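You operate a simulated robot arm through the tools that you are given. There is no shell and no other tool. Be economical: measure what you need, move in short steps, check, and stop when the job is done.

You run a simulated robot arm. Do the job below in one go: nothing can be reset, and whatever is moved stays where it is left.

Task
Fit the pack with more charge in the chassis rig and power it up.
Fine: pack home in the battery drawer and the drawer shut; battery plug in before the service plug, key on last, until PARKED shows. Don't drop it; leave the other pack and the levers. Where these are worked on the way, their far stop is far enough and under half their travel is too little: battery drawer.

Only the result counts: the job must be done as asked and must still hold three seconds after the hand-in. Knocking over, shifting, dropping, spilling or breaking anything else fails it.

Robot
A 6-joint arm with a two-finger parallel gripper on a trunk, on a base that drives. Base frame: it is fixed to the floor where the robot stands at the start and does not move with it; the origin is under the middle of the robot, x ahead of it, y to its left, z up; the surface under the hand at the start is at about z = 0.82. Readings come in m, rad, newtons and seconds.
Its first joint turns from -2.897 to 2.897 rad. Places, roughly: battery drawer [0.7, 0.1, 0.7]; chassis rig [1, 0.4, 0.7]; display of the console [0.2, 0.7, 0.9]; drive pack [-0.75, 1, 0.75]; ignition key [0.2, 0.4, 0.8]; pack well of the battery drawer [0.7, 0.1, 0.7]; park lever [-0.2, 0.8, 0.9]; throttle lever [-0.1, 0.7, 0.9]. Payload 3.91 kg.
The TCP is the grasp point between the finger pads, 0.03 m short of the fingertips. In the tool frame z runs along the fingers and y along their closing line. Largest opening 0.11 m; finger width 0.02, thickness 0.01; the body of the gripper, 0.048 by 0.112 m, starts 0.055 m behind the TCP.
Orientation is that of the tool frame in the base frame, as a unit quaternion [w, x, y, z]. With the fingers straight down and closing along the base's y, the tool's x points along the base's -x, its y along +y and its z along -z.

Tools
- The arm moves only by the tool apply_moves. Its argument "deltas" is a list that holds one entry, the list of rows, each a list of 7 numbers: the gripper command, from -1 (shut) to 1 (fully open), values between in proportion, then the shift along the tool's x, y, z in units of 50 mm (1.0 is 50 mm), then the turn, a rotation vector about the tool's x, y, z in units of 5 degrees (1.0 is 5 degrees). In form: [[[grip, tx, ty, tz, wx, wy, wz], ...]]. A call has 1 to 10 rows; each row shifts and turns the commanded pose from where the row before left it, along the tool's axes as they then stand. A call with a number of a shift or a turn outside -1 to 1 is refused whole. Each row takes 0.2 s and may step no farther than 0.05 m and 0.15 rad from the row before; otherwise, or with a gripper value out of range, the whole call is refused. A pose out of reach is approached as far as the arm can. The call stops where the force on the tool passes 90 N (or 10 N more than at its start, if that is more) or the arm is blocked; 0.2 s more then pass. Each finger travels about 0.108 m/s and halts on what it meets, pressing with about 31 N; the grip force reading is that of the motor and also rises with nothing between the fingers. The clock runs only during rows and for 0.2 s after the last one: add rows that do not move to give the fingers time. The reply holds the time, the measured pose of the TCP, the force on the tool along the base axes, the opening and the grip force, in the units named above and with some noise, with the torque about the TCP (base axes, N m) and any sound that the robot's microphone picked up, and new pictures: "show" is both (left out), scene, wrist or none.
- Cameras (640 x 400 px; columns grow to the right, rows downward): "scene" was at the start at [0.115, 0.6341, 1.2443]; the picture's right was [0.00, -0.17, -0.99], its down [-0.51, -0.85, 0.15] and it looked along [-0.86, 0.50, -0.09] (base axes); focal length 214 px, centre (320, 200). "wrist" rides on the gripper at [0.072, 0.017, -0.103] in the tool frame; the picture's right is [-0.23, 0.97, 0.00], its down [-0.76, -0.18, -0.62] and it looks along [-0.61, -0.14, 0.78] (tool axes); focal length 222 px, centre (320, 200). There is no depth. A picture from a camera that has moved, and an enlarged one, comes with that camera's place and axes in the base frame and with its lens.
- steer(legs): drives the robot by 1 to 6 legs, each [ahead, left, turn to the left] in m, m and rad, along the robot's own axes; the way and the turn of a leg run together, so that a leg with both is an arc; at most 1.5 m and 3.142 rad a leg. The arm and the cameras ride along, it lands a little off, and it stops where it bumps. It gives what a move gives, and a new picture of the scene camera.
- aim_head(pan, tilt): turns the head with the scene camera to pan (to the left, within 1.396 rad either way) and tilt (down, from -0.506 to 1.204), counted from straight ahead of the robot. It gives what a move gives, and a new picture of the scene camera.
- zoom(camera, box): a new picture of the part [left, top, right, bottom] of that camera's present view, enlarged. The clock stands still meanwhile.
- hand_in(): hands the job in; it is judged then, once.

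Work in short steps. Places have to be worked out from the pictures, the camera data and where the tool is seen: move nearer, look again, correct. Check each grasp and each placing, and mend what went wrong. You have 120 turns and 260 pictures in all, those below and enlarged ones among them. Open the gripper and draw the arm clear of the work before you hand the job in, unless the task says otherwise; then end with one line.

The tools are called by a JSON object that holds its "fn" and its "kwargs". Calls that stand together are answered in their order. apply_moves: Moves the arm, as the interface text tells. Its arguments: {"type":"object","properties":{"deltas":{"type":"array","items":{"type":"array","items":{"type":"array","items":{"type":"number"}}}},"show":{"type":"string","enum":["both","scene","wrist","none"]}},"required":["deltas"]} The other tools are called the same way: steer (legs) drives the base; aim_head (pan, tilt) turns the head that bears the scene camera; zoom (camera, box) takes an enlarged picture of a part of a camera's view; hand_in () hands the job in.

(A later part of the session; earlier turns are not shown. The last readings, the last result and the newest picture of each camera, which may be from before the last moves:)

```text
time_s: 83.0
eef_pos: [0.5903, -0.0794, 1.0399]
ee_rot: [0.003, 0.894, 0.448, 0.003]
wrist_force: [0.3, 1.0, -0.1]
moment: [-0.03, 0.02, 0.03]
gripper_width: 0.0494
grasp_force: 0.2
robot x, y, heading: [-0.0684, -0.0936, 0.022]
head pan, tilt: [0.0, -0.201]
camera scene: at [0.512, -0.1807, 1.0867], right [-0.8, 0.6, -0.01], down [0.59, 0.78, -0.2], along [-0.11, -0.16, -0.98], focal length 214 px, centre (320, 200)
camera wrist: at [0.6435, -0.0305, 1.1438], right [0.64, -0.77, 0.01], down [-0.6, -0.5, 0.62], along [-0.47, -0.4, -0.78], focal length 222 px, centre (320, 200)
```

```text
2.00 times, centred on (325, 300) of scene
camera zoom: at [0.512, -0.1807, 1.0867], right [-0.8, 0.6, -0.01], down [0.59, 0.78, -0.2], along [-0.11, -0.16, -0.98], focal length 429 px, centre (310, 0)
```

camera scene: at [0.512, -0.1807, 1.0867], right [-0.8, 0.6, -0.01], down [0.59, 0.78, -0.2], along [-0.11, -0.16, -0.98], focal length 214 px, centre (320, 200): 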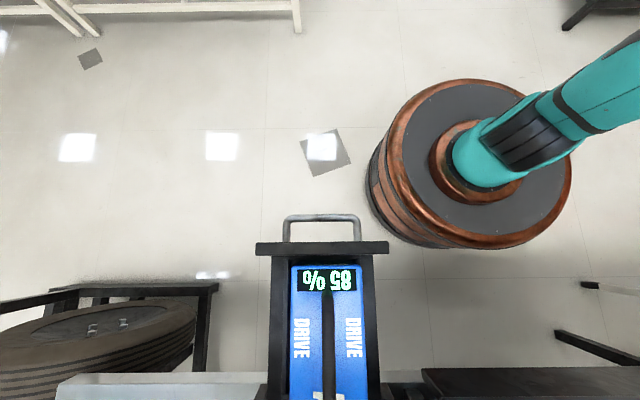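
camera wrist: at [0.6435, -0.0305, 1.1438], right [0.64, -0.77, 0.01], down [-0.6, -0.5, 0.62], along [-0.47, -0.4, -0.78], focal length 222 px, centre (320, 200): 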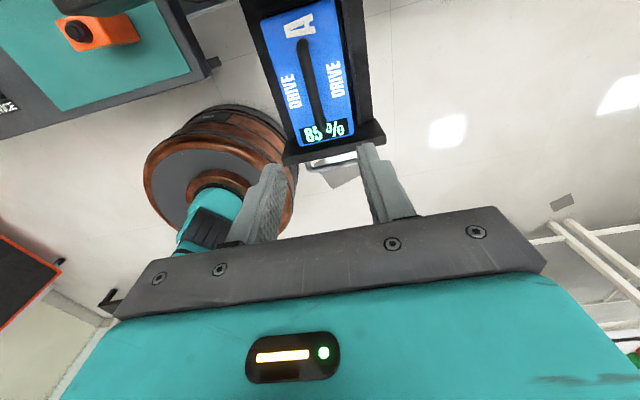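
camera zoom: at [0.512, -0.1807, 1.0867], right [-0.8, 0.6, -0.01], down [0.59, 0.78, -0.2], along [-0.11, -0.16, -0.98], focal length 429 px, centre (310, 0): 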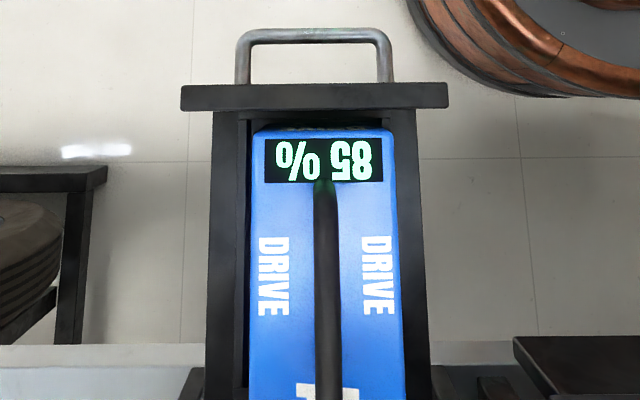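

Seated in the well. Now go re-grip the drawer handle with the earlier tilted pose: move outward, yaw −90°, tilt.

{"fn": "apply_moves", "kwargs": {"deltas": [[[0, -0.9, 0, 0, 0, 0, 0], [0, -0.9, 0, 0, 0, 0, 0], [0, -0.9, 0, 0, 0, 0, 0], [0, -0.9, 0, 0, 0, 0, 0], [0, -0.9, 0, 0, 0, 0, 0], [0, -0.9, 0, 0, 0, 0, 0], [0, -0.7, 0, 0, 0, 0, 0], [0, 0, 0, 0, 0, 0, -1], [0, 0, 0, 0, 0, 0, -1], [0, 0, 0, 0, 0, 0, -1]]], "show": "none"}}

{"fn": "apply_moves", "kwargs": {"deltas": [[[0, 0, 0, 0, 0, 0, -1], [0, 0, 0, 0, 0, 0, -1], [0, 0, 0, 0, 0, 0, -1], [0, 0, 0, 0, 0, 0, -1], [0, 0, 0, 0, 0, 0, -1], [0, 0, 0, 0, 0, 0, -1], [0, 0, 0, 0, 0, 0, -1], [0, 0, 0, 0, 0, 0, -1], [0, 0, 0, 0, 0, 0, -1], [0, 0, 0, 0, 0, 0, -1]]], "show": "none"}}

{"fn": "apply_moves", "kwargs": {"deltas": [[[0, 0, 0, 0, 0, 0, -1], [0, 0, 0, 0, 0, 0, -1], [0, 0, 0, 0, 0, 0, -1], [0, 0, 0, 0, 0, 0, -1], [0, 0, 0, 0, 0, 0, -1], [0, 0, 0, 0, -1, 0, 0], [0, 0, 0, 0, -1, 0, 0], [0, 0, 0, 0, -1, 0, 0], [0, 0, 0, 0, -1, 0, 0], [0, 0, 0, 0, -1, 0, 0]]], "show": "none"}}

{"fn": "apply_moves", "kwargs": {"deltas": [[[0, 0, 0, 0, -1, 0, 0], [0, 0, 0, 0, -1, 0, 0], [0, 0, 0, 0, -1, 0, 0], [0, 0, 0, 0, -1, 0, 0], [0, 0, 0, 0, -1, 0, 0], [0, 0, 0, 0, -1, 0, 0], [0, 0, 0, 0, -1, 0, 0], [-0.25, 0, 0, 0, -1, 0, 0], [-0.25, 0, 0, 0, -1, 0, 0]]], "show": "both"}}

```text
time_s: 85.2
eef_pos: [0.4048, -0.3215, 1.0384]
ee_rot: [0.003, 0.828, 0.561, 0.002]
wrist_force: [-0.2, -0.6, 0.4]
moment: [-0.02, 0.01, -0.04]
gripper_width: 0.055
grasp_force: 0.2
robot x, y, heading: [-0.0675, -0.0956, 0.027]
head pan, tilt: [0.0, -0.201]
```

```text
time_s: 87.4
eef_pos: [0.406, -0.3217, 1.0383]
ee_rot: [0.004, 0.513, 0.859, 0.0]
wrist_force: [0.1, -0.2, -1.3]
moment: [0.03, 0.0, 0.0]
gripper_width: 0.0552
grasp_force: 0.0
robot x, y, heading: [-0.068, -0.0947, 0.027]
head pan, tilt: [0.0, -0.201]
```

```text
time_s: 89.6
eef_pos: [0.4049, -0.3223, 1.0387]
ee_rot: [0.072, 0.307, 0.926, 0.206]
wrist_force: [-0.1, 0.1, -0.5]
moment: [0.02, -0.02, -0.01]
gripper_width: 0.055
grasp_force: 0.0
robot x, y, heading: [-0.0705, -0.099, 0.02]
head pan, tilt: [0.0, -0.201]
```

```text
time_s: 91.6
eef_pos: [0.4052, -0.3215, 1.0388]
ee_rot: [0.184, 0.255, 0.778, 0.544]
wrist_force: [-0.7, 0.3, 0.2]
moment: [0.01, 0.03, 0.0]
gripper_width: 0.0411
grasp_force: 0.1
robot x, y, heading: [-0.0673, -0.095, 0.021]
head pan, tilt: [0.0, -0.201]
camera scene: at [0.4816, -0.4324, 1.056], right [-0.2, -0.28, -0.94], down [-0.67, 0.74, -0.07], along [0.71, 0.62, -0.33], focal length 214 px, centre (320, 200)
camera wrist: at [0.2914, -0.3506, 1.0895], right [0.37, 0.13, 0.92], down [0.22, -0.97, 0.05], along [0.9, 0.19, -0.39], focal length 222 px, centre (320, 200)
```

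scene: 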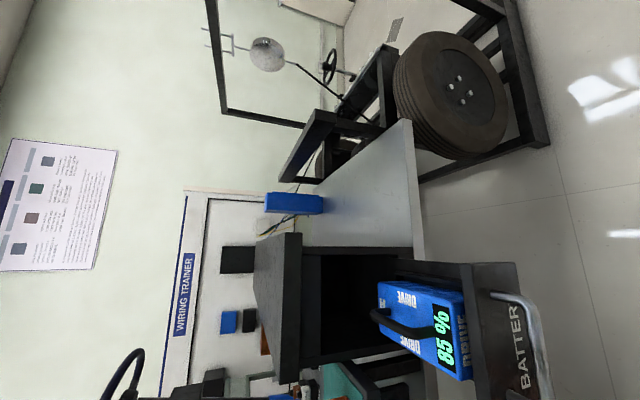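
wrist: 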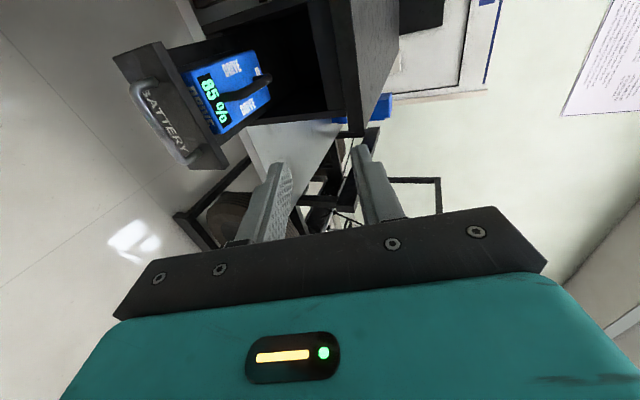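

{"fn": "zoom", "kwargs": {"camera": "scene", "box": [360, 250, 560, 400]}}

```text
2.67 times, centred on (460, 325) of scene
camera zoom: at [0.4816, -0.4324, 1.056], right [-0.2, -0.28, -0.94], down [-0.67, 0.74, -0.07], along [0.71, 0.62, -0.33], focal length 572 px, centre (-53, -133)
```

zoom: 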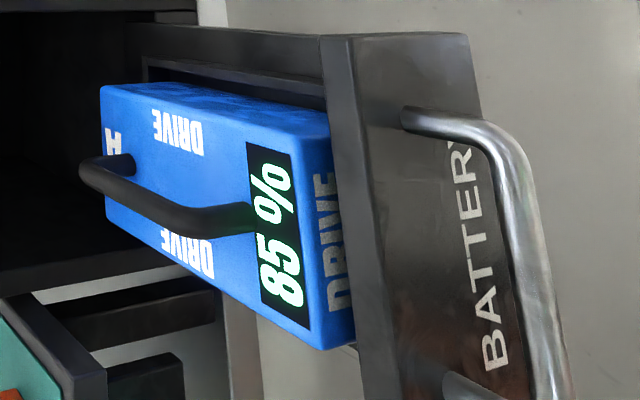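

Pack is level in the drawer. Descend to pre-grasp in front of the handle.

{"fn": "apply_moves", "kwargs": {"deltas": [[[-0.25, 0, -0.855, 0.311, 0, 0, 0], [-0.25, 0, -0.855, 0.311, 0, 0, 0], [-0.25, 0, -0.855, 0.311, 0, 0, 0], [-0.25, 0, -0.855, 0.311, 0, 0, 0], [-0.25, 0, -0.855, 0.311, 0, 0, 0], [-0.25, 0, -0.855, 0.311, 0, 0, 0]]], "show": "wrist"}}

```text
time_s: 93.0
eef_pos: [0.4074, -0.3195, 0.7656]
ee_rot: [0.184, 0.257, 0.776, 0.545]
wrist_force: [0.4, 0.1, -0.3]
moment: [-0.02, 0.04, -0.02]
gripper_width: 0.0412
grasp_force: 0.1
robot x, y, heading: [-0.0649, -0.0975, 0.025]
head pan, tilt: [0.0, -0.201]
camera wrist: at [0.2934, -0.3488, 0.8158], right [0.37, 0.13, 0.92], down [0.22, -0.97, 0.05], along [0.9, 0.19, -0.39], focal length 222 px, centre (320, 200)
```

wrist: 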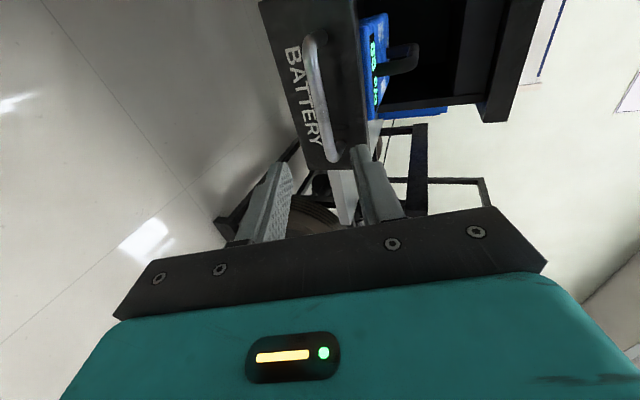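

Same picture as the first pre-grasp; advance 12 cm and close.

{"fn": "apply_moves", "kwargs": {"deltas": [[[-0.25, 0, 0, 0.6, 0, 0, 0], [-0.25, 0, 0, 0.6, 0, 0, 0], [-0.25, 0, 0, 0.6, 0, 0, 0], [-0.25, 0, 0.03, 0.52, 0, 0, 0], [-1, 0, 0, 0, 0, 0, 0], [-1, 0, 0, 0, 0, 0, 0], [-1, 0, 0, 0, 0, 0, 0]]], "show": "wrist"}}

```text
time_s: 94.6
eef_pos: [0.4724, -0.2351, 0.7293]
ee_rot: [0.185, 0.255, 0.777, 0.545]
wrist_force: [2.4, 0.1, 39.2]
moment: [1.15, -0.15, -0.01]
gripper_width: 0.0136
grasp_force: 44.8
robot x, y, heading: [-0.0659, -0.0937, 0.025]
head pan, tilt: [0.0, -0.201]
camera wrist: at [0.3586, -0.2645, 0.7791], right [0.37, 0.13, 0.92], down [0.22, -0.97, 0.05], along [0.9, 0.19, -0.39], focal length 222 px, centre (320, 200)
```

wrist: 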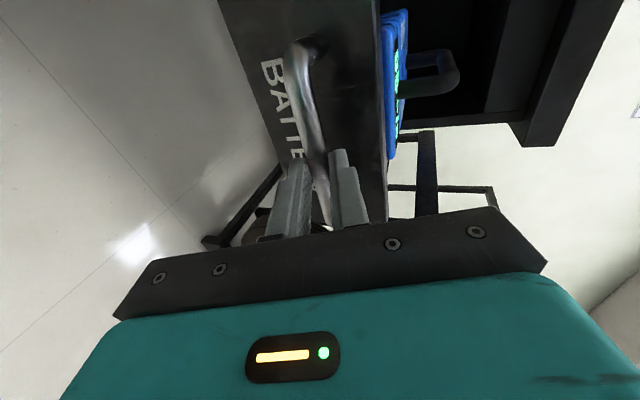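

Gripped. Push inward smoothly.

{"fn": "apply_moves", "kwargs": {"deltas": [[[-1, 0, 0.025, 0, 0, 0, 0], [-1, 0, 0.1, 0.28, 0, 0, 0], [-1, 0, 0.17, 0.47, 0, 0, 0], [-1, 0, 0.17, 0.47, 0, 0, 0], [-1, 0, 0.17, 0.47, 0, 0, 0], [-1, 0, 0.17, 0.47, 0, 0, 0], [-1, 0, 0.17, 0.47, 0, 0, 0]]], "show": "none"}}

```text
time_s: 96.2
eef_pos: [0.5546, -0.1211, 0.7282]
ee_rot: [0.184, 0.256, 0.777, 0.545]
wrist_force: [6.2, -6.3, 19.2]
moment: [0.79, 0.17, 0.66]
gripper_width: 0.0139
grasp_force: 44.9
robot x, y, heading: [-0.0683, -0.0938, 0.022]
head pan, tilt: [0.0, -0.201]
```

{"fn": "apply_moves", "kwargs": {"deltas": [[[-1, 0, 0.17, 0.47, 0, 0, 0], [-1, 0, 0.17, 0.47, 0, 0, 0], [-1, 0, 0.17, 0.47, 0, 0, 0], [-1, 0, 0.17, 0.47, 0, 0, 0], [-1, 0, 0.12, 0.33, 0, 0, 0], [-1, 0, 0.07, 0.19, 0, 0, 0], [-1, 0, 0.04, 0.1, 0, 0, 0], [-1, 0, 0.04, 0.1, 0, 0, 0]]], "show": "both"}}

```text
time_s: 98.0
eef_pos: [0.6402, -0.0171, 0.7248]
ee_rot: [0.184, 0.26, 0.777, 0.542]
wrist_force: [-30.0, -44.8, -42.8]
moment: [-0.87, 0.61, -0.13]
gripper_width: 0.0137
grasp_force: 44.7
robot x, y, heading: [-0.0679, -0.0971, 0.025]
head pan, tilt: [0.0, -0.201]
camera scene: at [0.7153, -0.1282, 0.742], right [-0.21, -0.28, -0.94], down [-0.67, 0.74, -0.07], along [0.72, 0.61, -0.34], focal length 214 px, centre (320, 200)
camera wrist: at [0.526, -0.045, 0.7766], right [0.38, 0.13, 0.92], down [0.22, -0.98, 0.05], along [0.9, 0.18, -0.4], focal length 222 px, centre (320, 200)
```

scene: 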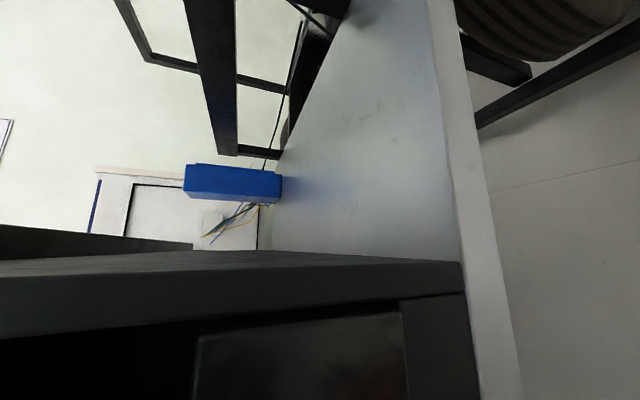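
wrist: 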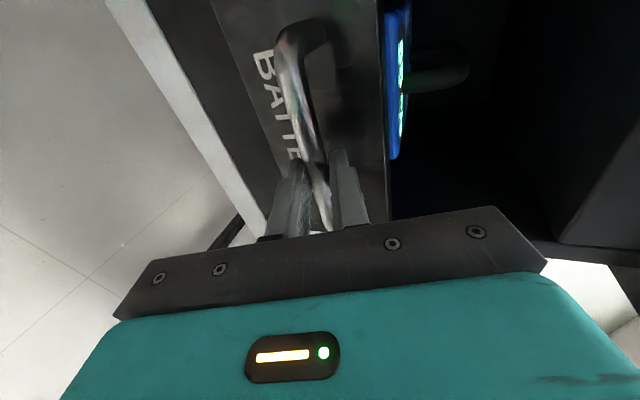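

Resisting at ~54 N, about 3 mm short by my numbers; press slightly more to be certain.

{"fn": "apply_moves", "kwargs": {"deltas": [[[-1, 0, 0.01, 0.03, 0, 0, 0], [-1, 0, 0.01, 0.03, 0, 0, 0], [-1, 0, 0, 0, 0, 0, 0]]], "show": "none"}}

{"fn": "zoom", "kwargs": {"camera": "wrist", "box": [120, 0, 440, 240]}}

```text
time_s: 98.5
eef_pos: [0.6422, -0.0147, 0.7237]
ee_rot: [0.184, 0.261, 0.778, 0.542]
wrist_force: [6.2, -4.1, -9.0]
moment: [-0.3, -0.26, -1.04]
gripper_width: 0.0136
grasp_force: 44.7
robot x, y, heading: [-0.0658, -0.0956, 0.024]
head pan, tilt: [0.0, -0.201]
stopped in row 2: the force on the tool passed its limit at 102 N (the readings are from after the stop); the commanded pose is now the measured one
```

```text
1.67 times, centred on (280, 120) of wrist
camera zoom: at [0.5275, -0.042, 0.7756], right [0.38, 0.13, 0.91], down [0.22, -0.97, 0.05], along [0.9, 0.18, -0.4], focal length 370 px, centre (387, 333)
```

zoom: 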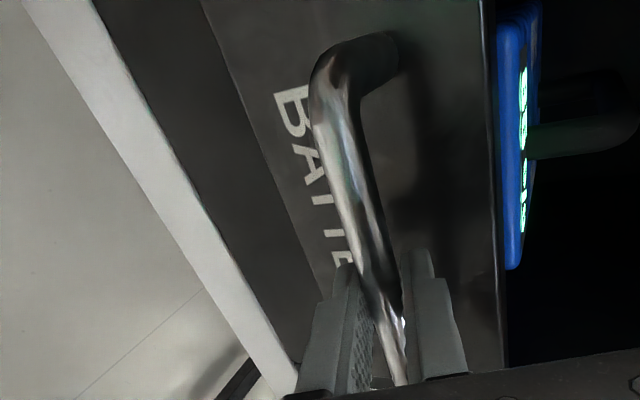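

Hard stop reached — drawer shut. Release, back away and rise.

{"fn": "apply_moves", "kwargs": {"deltas": [[[-0.2, 0, 0, 0, 0, 0, 0], [-0.2, 0, 0, 0, 0, 0, 0], [-0.2, 0, 0, -0.6, 0, 0, 0], [-0.2, 0, 0, -0.9, 0, 0, 0], [-0.2, 0, 0, -0.9, 0, 0, 0], [-0.2, 0, 0.3, -0.8, 0, 0, 0], [-0.2, 0, 0.9, 0, 0, 0, 0], [-0.2, 0, 0.9, 0, 0, 0, 0], [-0.2, 0, 0.9, 0, 0, 0, 0], [-0.2, 0, 0.9, 0, 0, 0, 0]]], "show": "both"}}

```text
time_s: 100.7
eef_pos: [0.5909, -0.0783, 0.9633]
ee_rot: [0.183, 0.259, 0.778, 0.542]
wrist_force: [-0.7, -0.7, -0.1]
moment: [0.01, 0.02, 0.02]
gripper_width: 0.0441
grasp_force: 0.0
robot x, y, heading: [-0.0664, -0.0944, 0.029]
head pan, tilt: [0.0, -0.201]
camera scene: at [0.6676, -0.1901, 0.9794], right [-0.21, -0.28, -0.94], down [-0.67, 0.74, -0.07], along [0.71, 0.61, -0.34], focal length 214 px, centre (320, 200)
camera wrist: at [0.4782, -0.1073, 1.0141], right [0.38, 0.13, 0.91], down [0.22, -0.97, 0.05], along [0.9, 0.18, -0.4], focal length 222 px, centre (320, 200)
```

scene: 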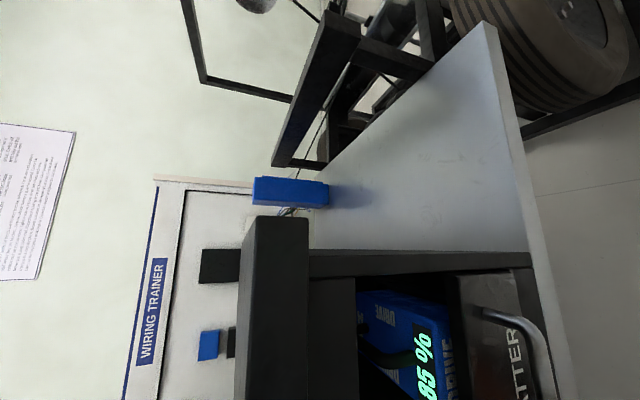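
wrist: 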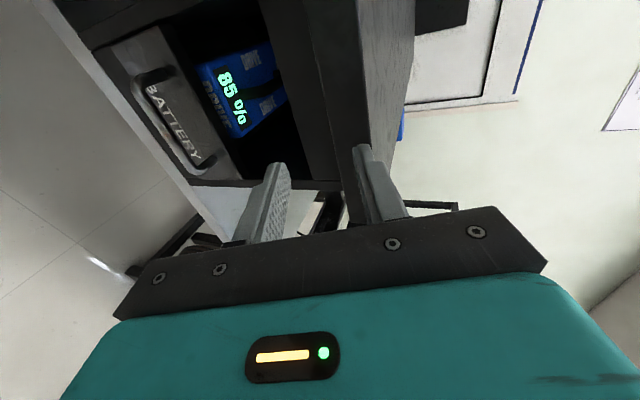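

{"fn": "zoom", "kwargs": {"camera": "wrist", "box": [80, 20, 300, 200]}}

```text
2.22 times, centred on (190, 110) of wrist
camera zoom: at [0.4782, -0.1073, 1.0141], right [0.38, 0.13, 0.91], down [0.22, -0.97, 0.05], along [0.9, 0.18, -0.4], focal length 494 px, centre (609, 400)
```

zoom: 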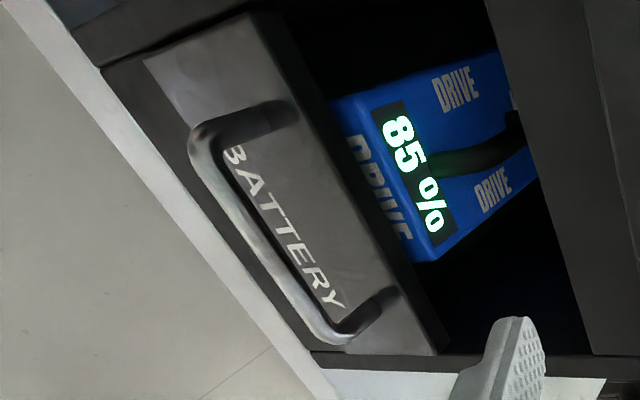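

Drawer shut with pack inside. Now raise, bring the tool back to vertical and look at plugs and sockets.

{"fn": "apply_moves", "kwargs": {"deltas": [[[0, 0, 0.9, -0.33, 0, 0, 0], [0, 0, 0.9, -0.33, 0, 0, 0], [0, 0, 0.9, -0.33, 0, 0, 0], [0, 0, 0, 0, 1, 0, 0], [0, 0, 0, 0, 1, 0, 0], [0, 0, 0, 0, 1, 0, 0], [0, 0, 0, 0, 1, 0, 0], [0, 0, 0, 0, 1, 0, 0], [0, 0, 0, 0, 1, 0, 0], [0, 0, 0, 0, 1, 0, 0]]], "show": "none"}}

{"fn": "apply_moves", "kwargs": {"deltas": [[[0, 0, 0, 0, 1, 0, 0], [0, 0, 0, 0, 1, 0, 0], [0, 0, 0, 0, 1, 0, 0], [0, 0, 0, 0, 1, 0, 0], [0, 0, 0, 0, 1, 0, 0], [0, 0, 0, 0, 1, 0, 0], [0, 0, 0, 0, 1, 0, 0]]], "show": "none"}}

{"fn": "apply_moves", "kwargs": {"deltas": [[[0, 0.9, 0.3, 0, 0, 0, 0], [0, 0.9, 0.3, 0, 0, 0, 0], [0, 0.9, 0.3, 0, 0, 0, 0], [0, 0.9, 0.3, 0, 0, 0, 0], [0, 0.9, 0.3, 0, 0, 0, 0], [0, 0.9, 0.3, 0, 0, 0, 0]]], "show": "both"}}

```text
time_s: 102.9
eef_pos: [0.5898, -0.0793, 1.1072]
ee_rot: [0.097, 0.303, 0.905, 0.283]
wrist_force: [0.0, 0.4, 0.0]
moment: [0.0, 0.0, 0.02]
gripper_width: 0.0553
grasp_force: 0.1
robot x, y, heading: [-0.0692, -0.0939, 0.022]
head pan, tilt: [0.0, -0.201]
```

```text
time_s: 104.5
eef_pos: [0.5896, -0.0773, 1.107]
ee_rot: [0.001, 0.317, 0.948, -0.003]
wrist_force: [0.2, -0.5, 0.0]
moment: [-0.01, -0.01, -0.02]
gripper_width: 0.0555
grasp_force: 0.1
robot x, y, heading: [-0.0677, -0.0981, 0.017]
head pan, tilt: [0.0, -0.201]
```

```text
time_s: 105.9
eef_pos: [0.4291, 0.1557, 1.1059]
ee_rot: [0.001, 0.319, 0.948, -0.002]
wrist_force: [-0.9, 0.2, 0.1]
moment: [0.02, -0.02, 0.01]
gripper_width: 0.055
grasp_force: 0.1
robot x, y, heading: [-0.065, -0.0964, 0.022]
head pan, tilt: [0.0, -0.201]
camera scene: at [0.5315, 0.0791, 1.153], right [-0.6, -0.8, 0.0], down [-0.78, 0.59, -0.2], along [0.16, -0.12, -0.98], focal length 214 px, centre (320, 200)
camera wrist: at [0.3808, 0.2135, 1.2088], right [0.77, 0.64, 0.0], down [0.5, -0.6, 0.63], along [0.4, -0.48, -0.78], focal length 222 px, centre (320, 200)
```

scene: 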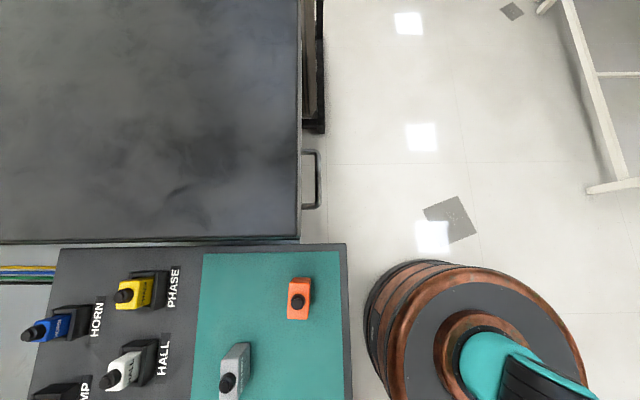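
wrist: 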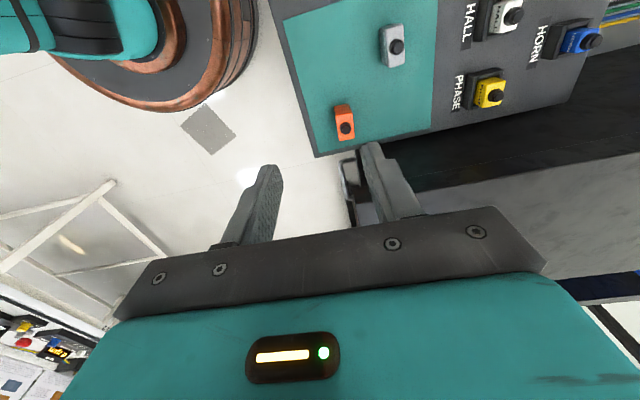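

{"fn": "aim_head", "kwargs": {"pan": 0.35, "tilt": 0.5}}

{"fn": "zoom", "kwargs": {"camera": "wrist", "box": [270, 0, 450, 160]}}

```text
time_s: 107.0
eef_pos: [0.4308, 0.155, 1.106]
ee_rot: [0.002, 0.318, 0.948, -0.001]
wrist_force: [-0.8, -0.3, 0.4]
moment: [-0.01, -0.03, 0.01]
gripper_width: 0.055
grasp_force: 0.0
robot x, y, heading: [-0.0664, -0.0959, 0.02]
head pan, tilt: [0.351, 0.499]
camera scene: at [0.5, 0.1422, 1.1505], right [-0.57, -0.75, -0.34], down [-0.8, 0.4, 0.45], along [-0.2, 0.53, -0.83], focal length 214 px, centre (320, 200)
```

scene: 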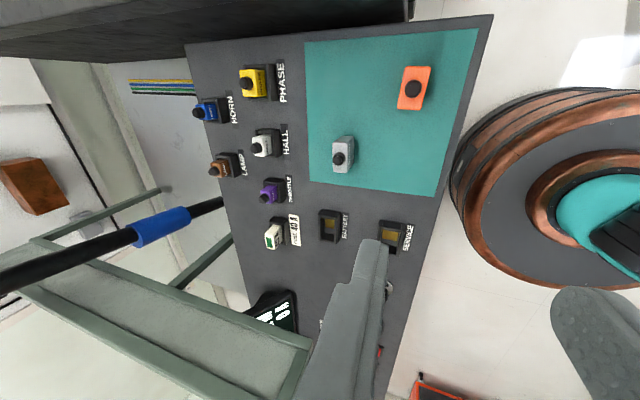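

```text
2.50 times, centred on (360, 80) of wrist
camera zoom: at [0.3811, 0.2133, 1.2088], right [0.77, 0.64, 0.0], down [0.5, -0.6, 0.63], along [0.4, -0.48, -0.78], focal length 555 px, centre (220, 500)
```

zoom: 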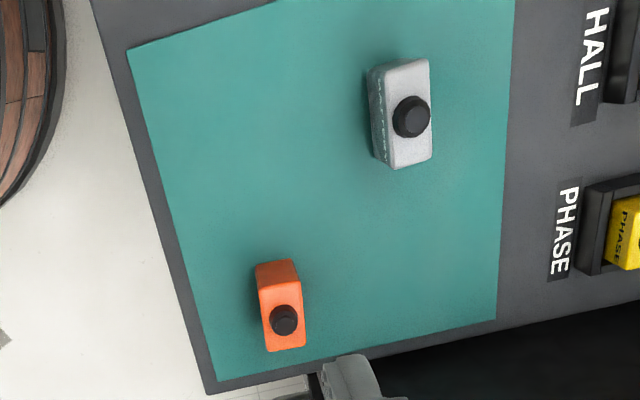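

{"fn": "zoom", "kwargs": {"camera": "scene", "box": [250, 50, 450, 270]}}

```text
1.82 times, centred on (350, 160) of scene
camera zoom: at [0.5, 0.1422, 1.1505], right [-0.57, -0.75, -0.34], down [-0.8, 0.4, 0.45], along [-0.2, 0.53, -0.83], focal length 390 px, centre (266, 273)
```

zoom: 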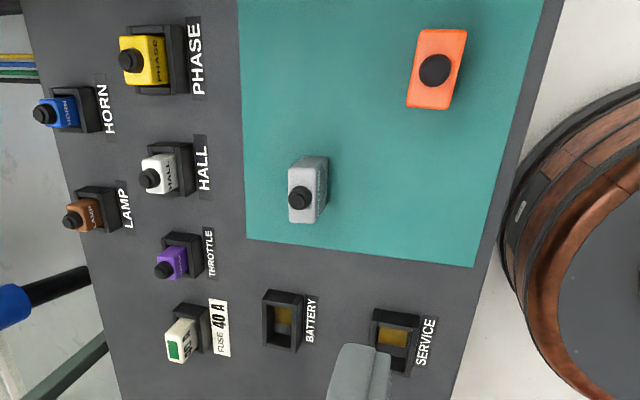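

Plugs stand upright (knob on top): grey BATTERY knob ≈(0.470,0.257,0.868), orange SERVICE ≈(0.493,0.141,0.87). I move so the scene camera looks straight down over the grey plug.

{"fn": "apply_moves", "kwargs": {"deltas": [[[0, 0.546, 0.415, 0.4, 0, 0, 0], [0, 0.546, 0.415, 0.4, 0, 0, 0], [0, 0.546, 0.415, 0.4, 0, 0, 0], [0, 0.546, 0.415, 0.4, 0, 0, 0], [0, 0.546, 0.415, 0.4, 0, 0, 0]]], "show": "wrist"}}

{"fn": "aim_head", "kwargs": {"pan": 0, "tilt": 0}}

```text
time_s: 108.2
eef_pos: [0.3812, 0.3223, 1.0059]
ee_rot: [0.001, 0.317, 0.948, -0.002]
wrist_force: [0.4, -1.2, 0.1]
moment: [0.0, 0.01, 0.0]
gripper_width: 0.0548
grasp_force: 0.1
robot x, y, heading: [-0.0669, -0.0976, 0.023]
head pan, tilt: [0.351, 0.499]
camera wrist: at [0.3325, 0.3794, 1.1093], right [0.77, 0.64, 0.0], down [0.5, -0.6, 0.63], along [0.4, -0.48, -0.78], focal length 222 px, centre (320, 200)
```

wrist: 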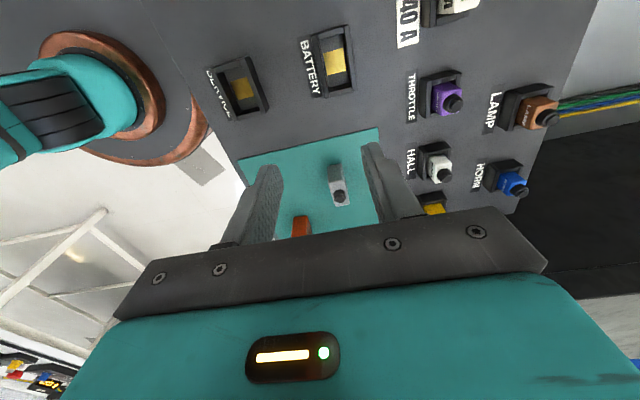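

```text
time_s: 109.1
eef_pos: [0.3821, 0.3209, 1.0064]
ee_rot: [0.002, 0.317, 0.948, -0.002]
wrist_force: [0.0, 0.0, 0.4]
moment: [-0.01, 0.01, 0.0]
gripper_width: 0.055
grasp_force: 0.1
robot x, y, heading: [-0.0658, -0.0962, 0.024]
head pan, tilt: [0.0, 0.0]
camera scene: at [0.4697, 0.2556, 1.0467], right [-0.6, -0.8, 0.0], down [-0.8, 0.6, 0.0], along [0.0, 0.0, -1.0], focal length 214 px, centre (320, 200)
```

scene: 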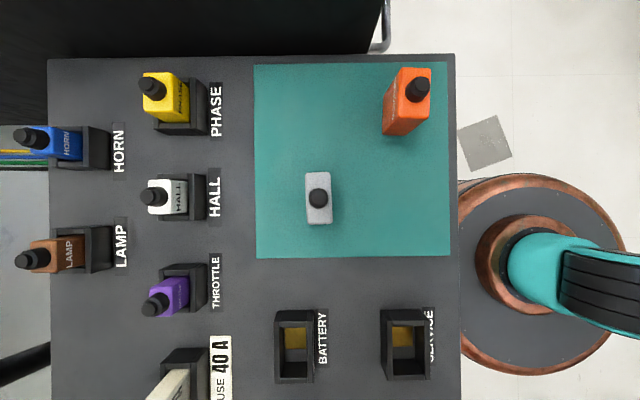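

Excellent top-down view. Enlarge plug and sockets.

{"fn": "zoom", "kwargs": {"camera": "scene", "box": [260, 150, 450, 400]}}

{"fn": "zoom", "kwargs": {"camera": "wrist", "box": [200, 10, 480, 220]}}

```text
1.60 times, centred on (355, 275) of scene
camera zoom: at [0.4697, 0.2556, 1.0467], right [-0.6, -0.8, 0.0], down [-0.8, 0.6, 0.0], along [0.0, 0.0, -1.0], focal length 343 px, centre (264, 80)
```

zoom: 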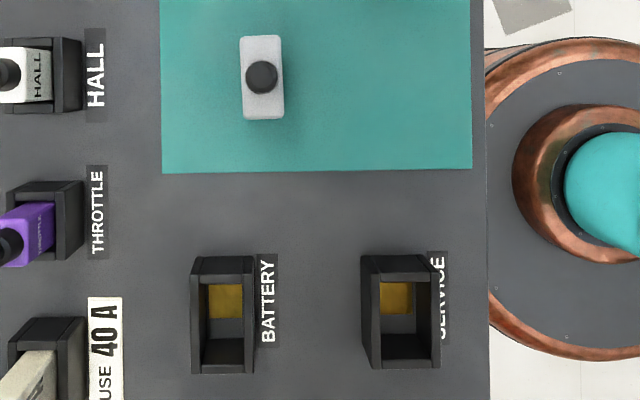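

```text
1.90 times, centred on (340, 115) of wrist
camera zoom: at [0.3329, 0.3792, 1.1093], right [0.77, 0.64, 0.0], down [0.5, -0.6, 0.63], along [0.4, -0.48, -0.78], focal length 423 px, centre (282, 362)
```

zoom: 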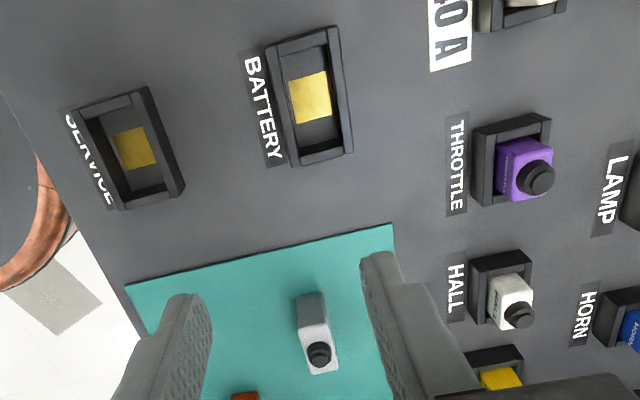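

Go look straight down over the sockets.

{"fn": "apply_moves", "kwargs": {"deltas": [[[0, 0.9, 0.0, 0, 0, 0, 0], [0, 0.9, 0.0, 0, 0, 0, 0], [0, 0.9, -0.2, 0, 0, 0, 0], [0, 0, 0, 0, 0, 0, 0]]], "show": "scene"}}

{"fn": "zoom", "kwargs": {"camera": "scene", "box": [260, 100, 460, 260]}}

```text
time_s: 110.1
eef_pos: [0.2703, 0.3942, 1.0045]
ee_rot: [0.002, 0.319, 0.948, -0.001]
wrist_force: [0.2, -0.4, 0.3]
moment: [-0.05, -0.02, 0.02]
gripper_width: 0.055
grasp_force: 0.0
robot x, y, heading: [-0.0676, -0.0964, 0.025]
head pan, tilt: [0.0, 0.0]
camera scene: at [0.3579, 0.3281, 1.0455], right [-0.6, -0.8, 0.0], down [-0.8, 0.6, 0.0], along [0.0, 0.0, -1.0], focal length 214 px, centre (320, 200)
```

scene: 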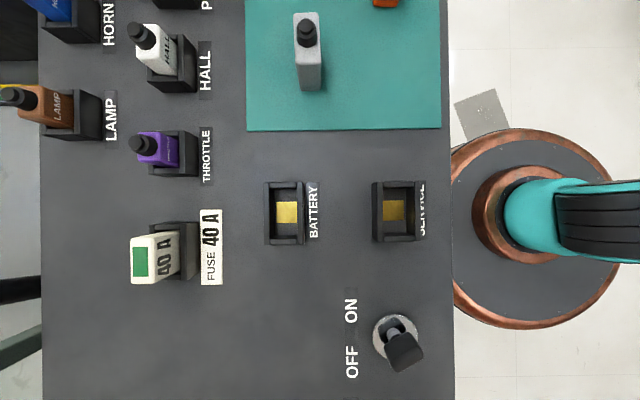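

```text
2.50 times, centred on (360, 180) of scene
camera zoom: at [0.3579, 0.3281, 1.0455], right [-0.6, -0.8, 0.0], down [-0.8, 0.6, 0.0], along [0.0, 0.0, -1.0], focal length 536 px, centre (220, 250)
```

zoom: 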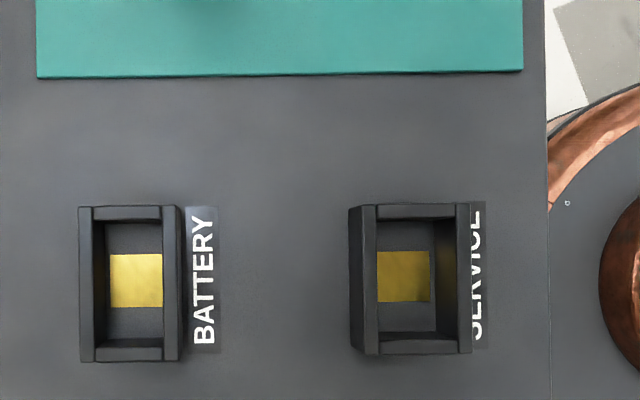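

Measured: panel z=0.82, socket rims ≈0.84; battery socket centre (0.369,0.364), service (0.303,0.274), grey plug (0.471,0.256), all aligned with the tool axes. Move over the grey plug, hovering.

{"fn": "apply_moves", "kwargs": {"deltas": [[[0, -0.81, 0.038, 0, 0, 0, 0], [0, -0.81, 0.038, 0, 0, 0, 0], [0, -0.81, 0.038, 0, 0, 0, 0], [0, -0.81, 0.038, 0.2, 0, 0, 0], [0, -0.81, 0.038, 0.5, 0, 0, 0], [0, -0.81, 0.038, 0.5, 0, 0, 0], [0, 0, 0, 0.5, 0, 0, 0], [0, 0, 0, 0, 0, 0, 0]]], "show": "wrist"}}

{"fn": "aim_head", "kwargs": {"pan": 0, "tilt": 0.75}}

```text
time_s: 111.9
eef_pos: [0.4709, 0.2563, 0.9207]
ee_rot: [0.001, 0.317, 0.948, -0.001]
wrist_force: [0.1, 0.0, 0.7]
moment: [0.01, 0.0, -0.02]
gripper_width: 0.0551
grasp_force: 0.1
robot x, y, heading: [-0.0681, -0.0993, 0.022]
head pan, tilt: [0.0, 0.0]
camera wrist: at [0.4215, 0.3135, 1.0237], right [0.77, 0.64, 0.0], down [0.5, -0.6, 0.63], along [0.4, -0.48, -0.78], focal length 222 px, centre (320, 200)
```

wrist: 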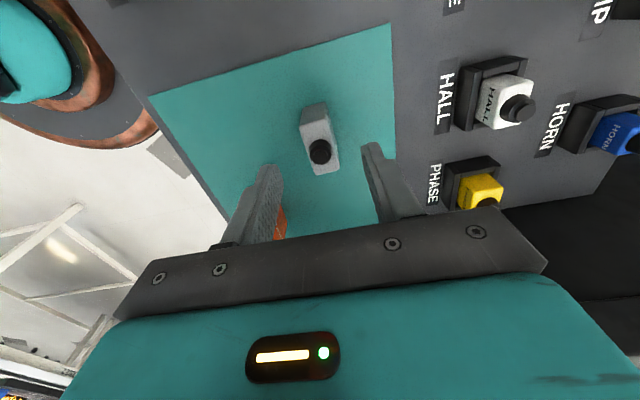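

```text
time_s: 113.0
eef_pos: [0.4707, 0.2555, 0.9214]
ee_rot: [0.001, 0.317, 0.948, -0.001]
wrist_force: [0.5, -0.7, -0.4]
moment: [0.03, 0.02, 0.0]
gripper_width: 0.0551
grasp_force: 0.1
robot x, y, heading: [-0.064, -0.0992, 0.023]
head pan, tilt: [0.0, 0.75]
camera scene: at [0.504, 0.231, 0.9681], right [-0.6, -0.8, 0.0], down [-0.59, 0.44, 0.68], along [-0.54, 0.41, -0.73], focal length 214 px, centre (320, 200)
```

scene: 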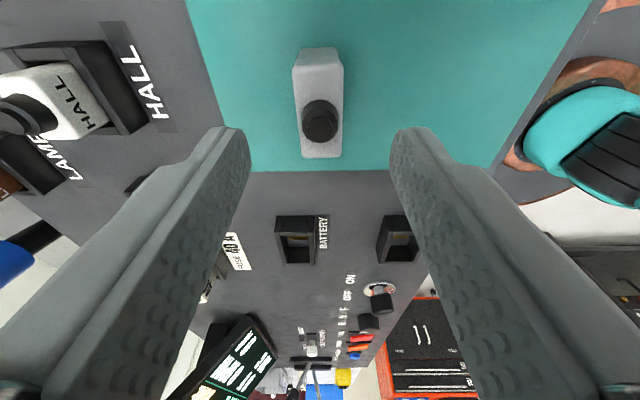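

Plug centred between the fingers and along them. Descend 4.4 cm and close.

{"fn": "apply_moves", "kwargs": {"deltas": [[[0, 0, 0, 0.3, 0, 0, 0], [0, 0, 0, 0.3, 0, 0, 0], [0, 0, 0, 0.28, 0, 0, 0], [-0.4, 0, 0, 0, 0, 0, 0], [-1, 0, 0, 0, 0, 0, 0], [-1, 0, 0, 0, 0, 0, 0], [-1, 0, 0, 0, 0, 0, 0]]], "show": "scene"}}

```text
time_s: 114.6
eef_pos: [0.4691, 0.2559, 0.8761]
ee_rot: [0.001, 0.317, 0.948, -0.002]
wrist_force: [0.2, -0.3, -0.2]
moment: [0.01, 0.0, -0.02]
gripper_width: 0.0208
grasp_force: 31.7
robot x, y, heading: [-0.0653, -0.0938, 0.025]
head pan, tilt: [0.0, 0.75]
camera scene: at [0.5029, 0.2315, 0.9242], right [-0.6, -0.8, 0.0], down [-0.58, 0.44, 0.68], along [-0.54, 0.41, -0.73], focal length 214 px, centre (320, 200)
```

scene: 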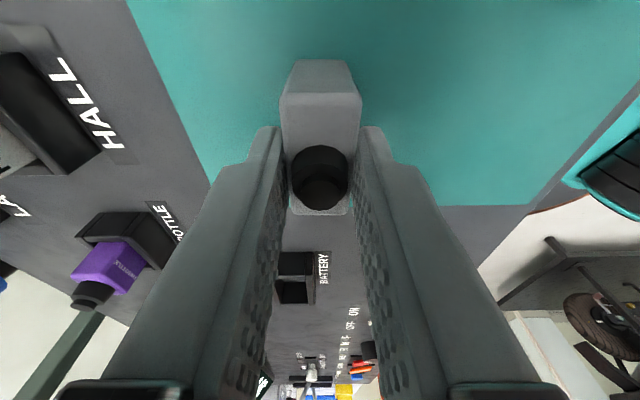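

Gripped (20.8 mm). Lift and verify.

{"fn": "apply_moves", "kwargs": {"deltas": [[[-1, 0, 0, -0.4, 0, 0, 0], [-1, 0, 0, -0.7, 0, 0, 0], [-1, 0, 0, -0.4, 0, 0, 0], [-1, 0, 0, 0, 0, 0, 0]]], "show": "both"}}

```text
time_s: 115.6
eef_pos: [0.4701, 0.2577, 0.954]
ee_rot: [0.001, 0.317, 0.948, -0.002]
wrist_force: [-0.6, 0.1, -0.4]
moment: [0.02, -0.02, -0.04]
gripper_width: 0.0208
grasp_force: 31.3
robot x, y, heading: [-0.0676, -0.0926, 0.02]
head pan, tilt: [0.0, 0.75]
camera scene: at [0.5037, 0.2335, 1.0003], right [-0.6, -0.8, 0.0], down [-0.58, 0.44, 0.68], along [-0.54, 0.41, -0.73], focal length 214 px, centre (320, 200)
camera wrist: at [0.4212, 0.3162, 1.056], right [0.77, 0.64, 0.0], down [0.5, -0.6, 0.63], along [0.4, -0.48, -0.78], focal length 222 px, centre (320, 200)
```

scene: 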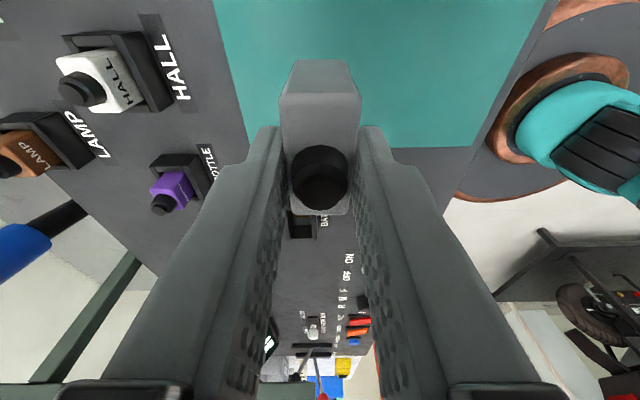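
wrist: 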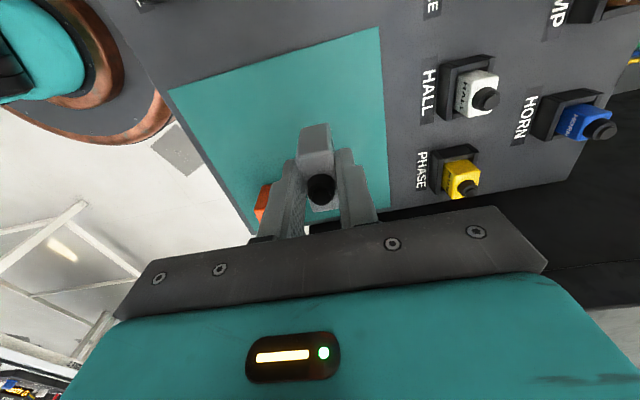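

Held upright. Move above the battery socket, hovering ~2 cm above the rim.

{"fn": "apply_moves", "kwargs": {"deltas": [[[-1, 0.735, 0.12, 0, 0, 0, 0], [-1, 0.735, 0.12, 0, 0, 0, 0], [-1, 0.735, 0.12, 0, 0, 0, 0], [-1, 0.735, 0.12, 0, 0, 0, 0], [-1, 0, 0, 0.6, 0, 0, 0], [-1, 0, 0, 0, 0, 0, 0]]], "show": "both"}}

```text
time_s: 117.0
eef_pos: [0.3658, 0.3648, 0.9192]
ee_rot: [0.001, 0.317, 0.948, -0.001]
wrist_force: [0.0, 0.4, -0.5]
moment: [0.01, -0.02, 0.02]
gripper_width: 0.021
grasp_force: 31.2
robot x, y, heading: [-0.0664, -0.0987, 0.024]
head pan, tilt: [0.0, 0.75]
camera scene: at [0.4002, 0.3397, 0.9672], right [-0.6, -0.8, 0.0], down [-0.58, 0.44, 0.68], along [-0.54, 0.41, -0.73], focal length 214 px, centre (320, 200)
camera wrist: at [0.3177, 0.4223, 1.0229], right [0.77, 0.64, 0.0], down [0.5, -0.6, 0.63], along [0.4, -0.48, -0.78], focal length 222 px, centre (320, 200)
```

scene: 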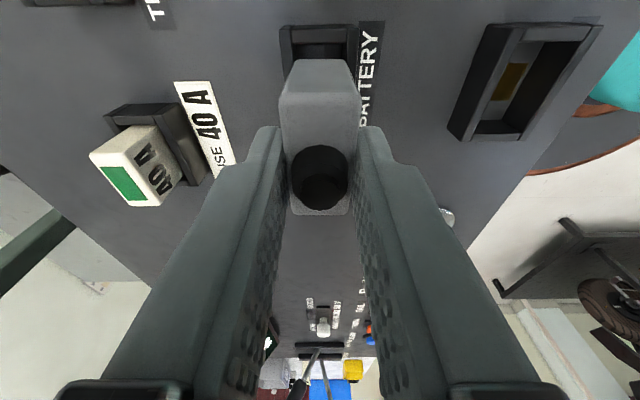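
wrist: 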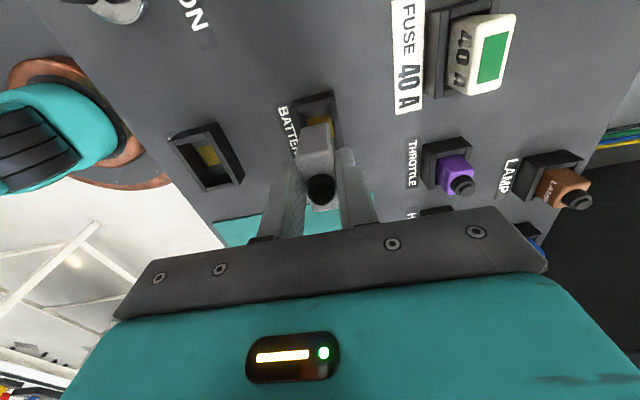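

{"fn": "zoom", "kwargs": {"camera": "scene", "box": [240, 10, 400, 110]}}

{"fn": "zoom", "kwargs": {"camera": "wrist", "box": [250, 70, 390, 220]}}

```text
4.00 times, centred on (320, 60) of scene
camera zoom: at [0.4002, 0.3397, 0.9672], right [-0.6, -0.8, 0.0], down [-0.58, 0.44, 0.68], along [-0.54, 0.41, -0.73], focal length 858 px, centre (320, 760)
```

zoom: 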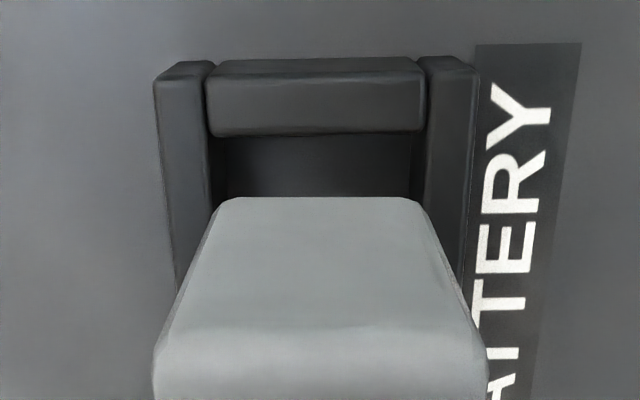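

```text
2.67 times, centred on (320, 145) of wrist
camera zoom: at [0.3177, 0.4223, 1.0229], right [0.77, 0.64, 0.0], down [0.5, -0.6, 0.63], along [0.4, -0.48, -0.78], focal length 592 px, centre (320, 347)
```

zoom: 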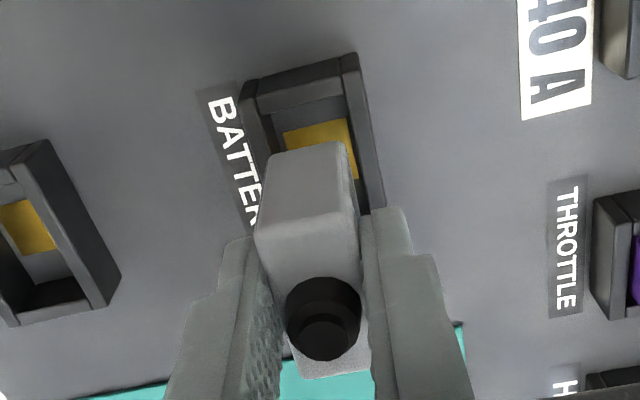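

Gaps are balanced (≈2 mm each way). Lower in small steps.

{"fn": "apply_moves", "kwargs": {"deltas": [[[-1, 0, 0, 0.2, 0, 0, 0], [-1, 0, 0, 0.15, 0, 0, 0], [-1, 0, 0, 0.12, 0, 0, 0], [-1, 0, 0, 0.1, 0, 0, 0]]], "show": "scene"}}

```text
time_s: 118.0
eef_pos: [0.3658, 0.365, 0.8922]
ee_rot: [0.001, 0.317, 0.948, -0.002]
wrist_force: [0.5, -0.1, -0.3]
moment: [-0.01, 0.0, -0.01]
gripper_width: 0.0211
grasp_force: 30.7
robot x, y, heading: [-0.0666, -0.0996, 0.022]
head pan, tilt: [0.0, 0.75]
camera scene: at [0.4002, 0.3404, 0.9397], right [-0.6, -0.8, 0.0], down [-0.58, 0.44, 0.68], along [-0.54, 0.41, -0.73], focal length 214 px, centre (320, 200)
```

scene: 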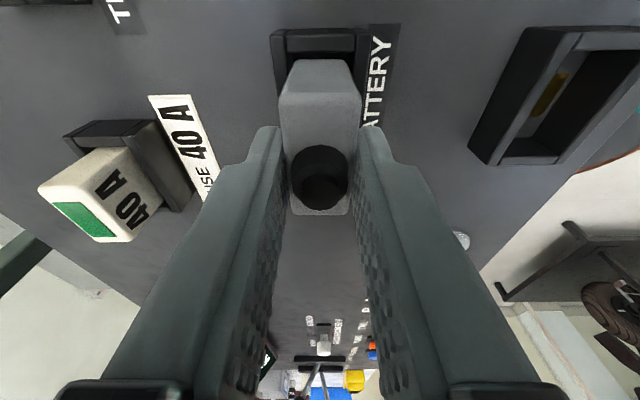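

Entering freely. Continue until it seats.

{"fn": "apply_moves", "kwargs": {"deltas": [[[-1, 0, 0, 0.1, 0, 0, 0], [-1, 0, 0, 0.1, 0, 0, 0], [-1, 0, 0, 0.08, 0, 0, 0]]], "show": "scene"}}

```text
time_s: 118.8
eef_pos: [0.3658, 0.3653, 0.8785]
ee_rot: [0.001, 0.317, 0.948, -0.002]
wrist_force: [-0.8, 0.3, -0.2]
moment: [-0.02, -0.02, 0.0]
gripper_width: 0.0209
grasp_force: 30.7
robot x, y, heading: [-0.065, -0.0972, 0.021]
head pan, tilt: [0.0, 0.75]
camera scene: at [0.3998, 0.3399, 0.9253], right [-0.6, -0.8, 0.0], down [-0.58, 0.44, 0.68], along [-0.54, 0.41, -0.73], focal length 214 px, centre (320, 200)
```

scene: 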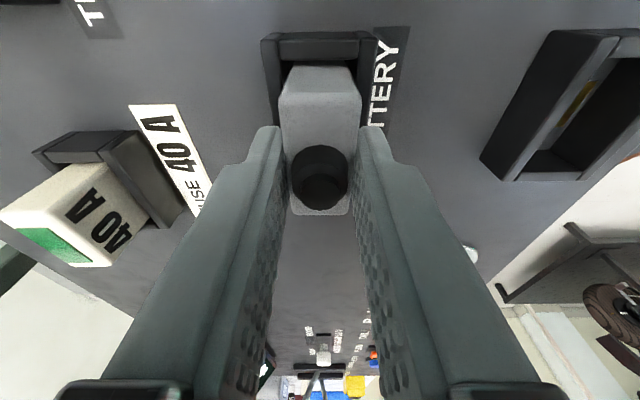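

{"fn": "apply_moves", "kwargs": {"deltas": [[[-1, 0, 0, 0.05, 0, 0, 0], [-1, 0, 0, 0.04, 0, 0, 0], [-1, 0, 0, 0.03, 0, 0, 0]]], "show": "none"}}

{"fn": "zoom", "kwargs": {"camera": "scene", "box": [220, 10, 420, 140]}}

```text
time_s: 119.6
eef_pos: [0.3661, 0.3644, 0.8742]
ee_rot: [0.001, 0.317, 0.948, -0.001]
wrist_force: [0.4, 0.9, 23.8]
moment: [-0.04, -0.1, 0.01]
gripper_width: 0.0212
grasp_force: 30.9
robot x, y, heading: [-0.0697, -0.095, 0.026]
head pan, tilt: [0.0, 0.75]
```

```text
3.08 times, centred on (320, 75) of scene
camera zoom: at [0.3994, 0.3392, 0.9209], right [-0.6, -0.8, 0.0], down [-0.59, 0.44, 0.68], along [-0.54, 0.41, -0.73], focal length 660 px, centre (320, 585)
```

zoom: 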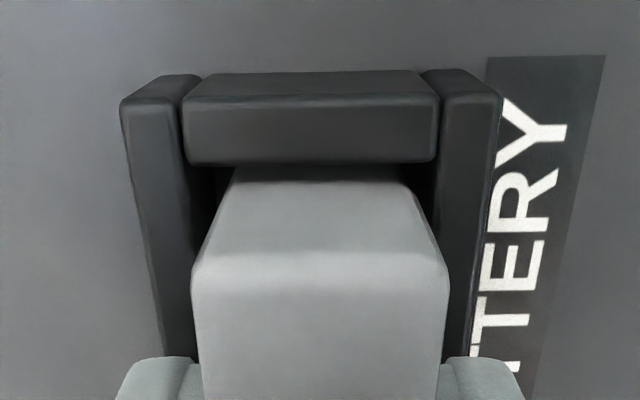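

Contact (24 N). Press a little more to make sure it's seated.

{"fn": "apply_moves", "kwargs": {"deltas": [[[-1, 0, 0, 0.03, 0, 0, 0], [-1, 0, 0, 0.02, 0, 0, 0]]], "show": "none"}}

```text
time_s: 120.2
eef_pos: [0.3651, 0.364, 0.8721]
ee_rot: [0.003, 0.318, 0.948, 0.0]
wrist_force: [0.2, 4.3, 48.2]
moment: [0.0, 0.47, 0.02]
gripper_width: 0.021
grasp_force: 30.9
robot x, y, heading: [-0.0666, -0.0947, 0.022]
head pan, tilt: [0.0, 0.75]
```

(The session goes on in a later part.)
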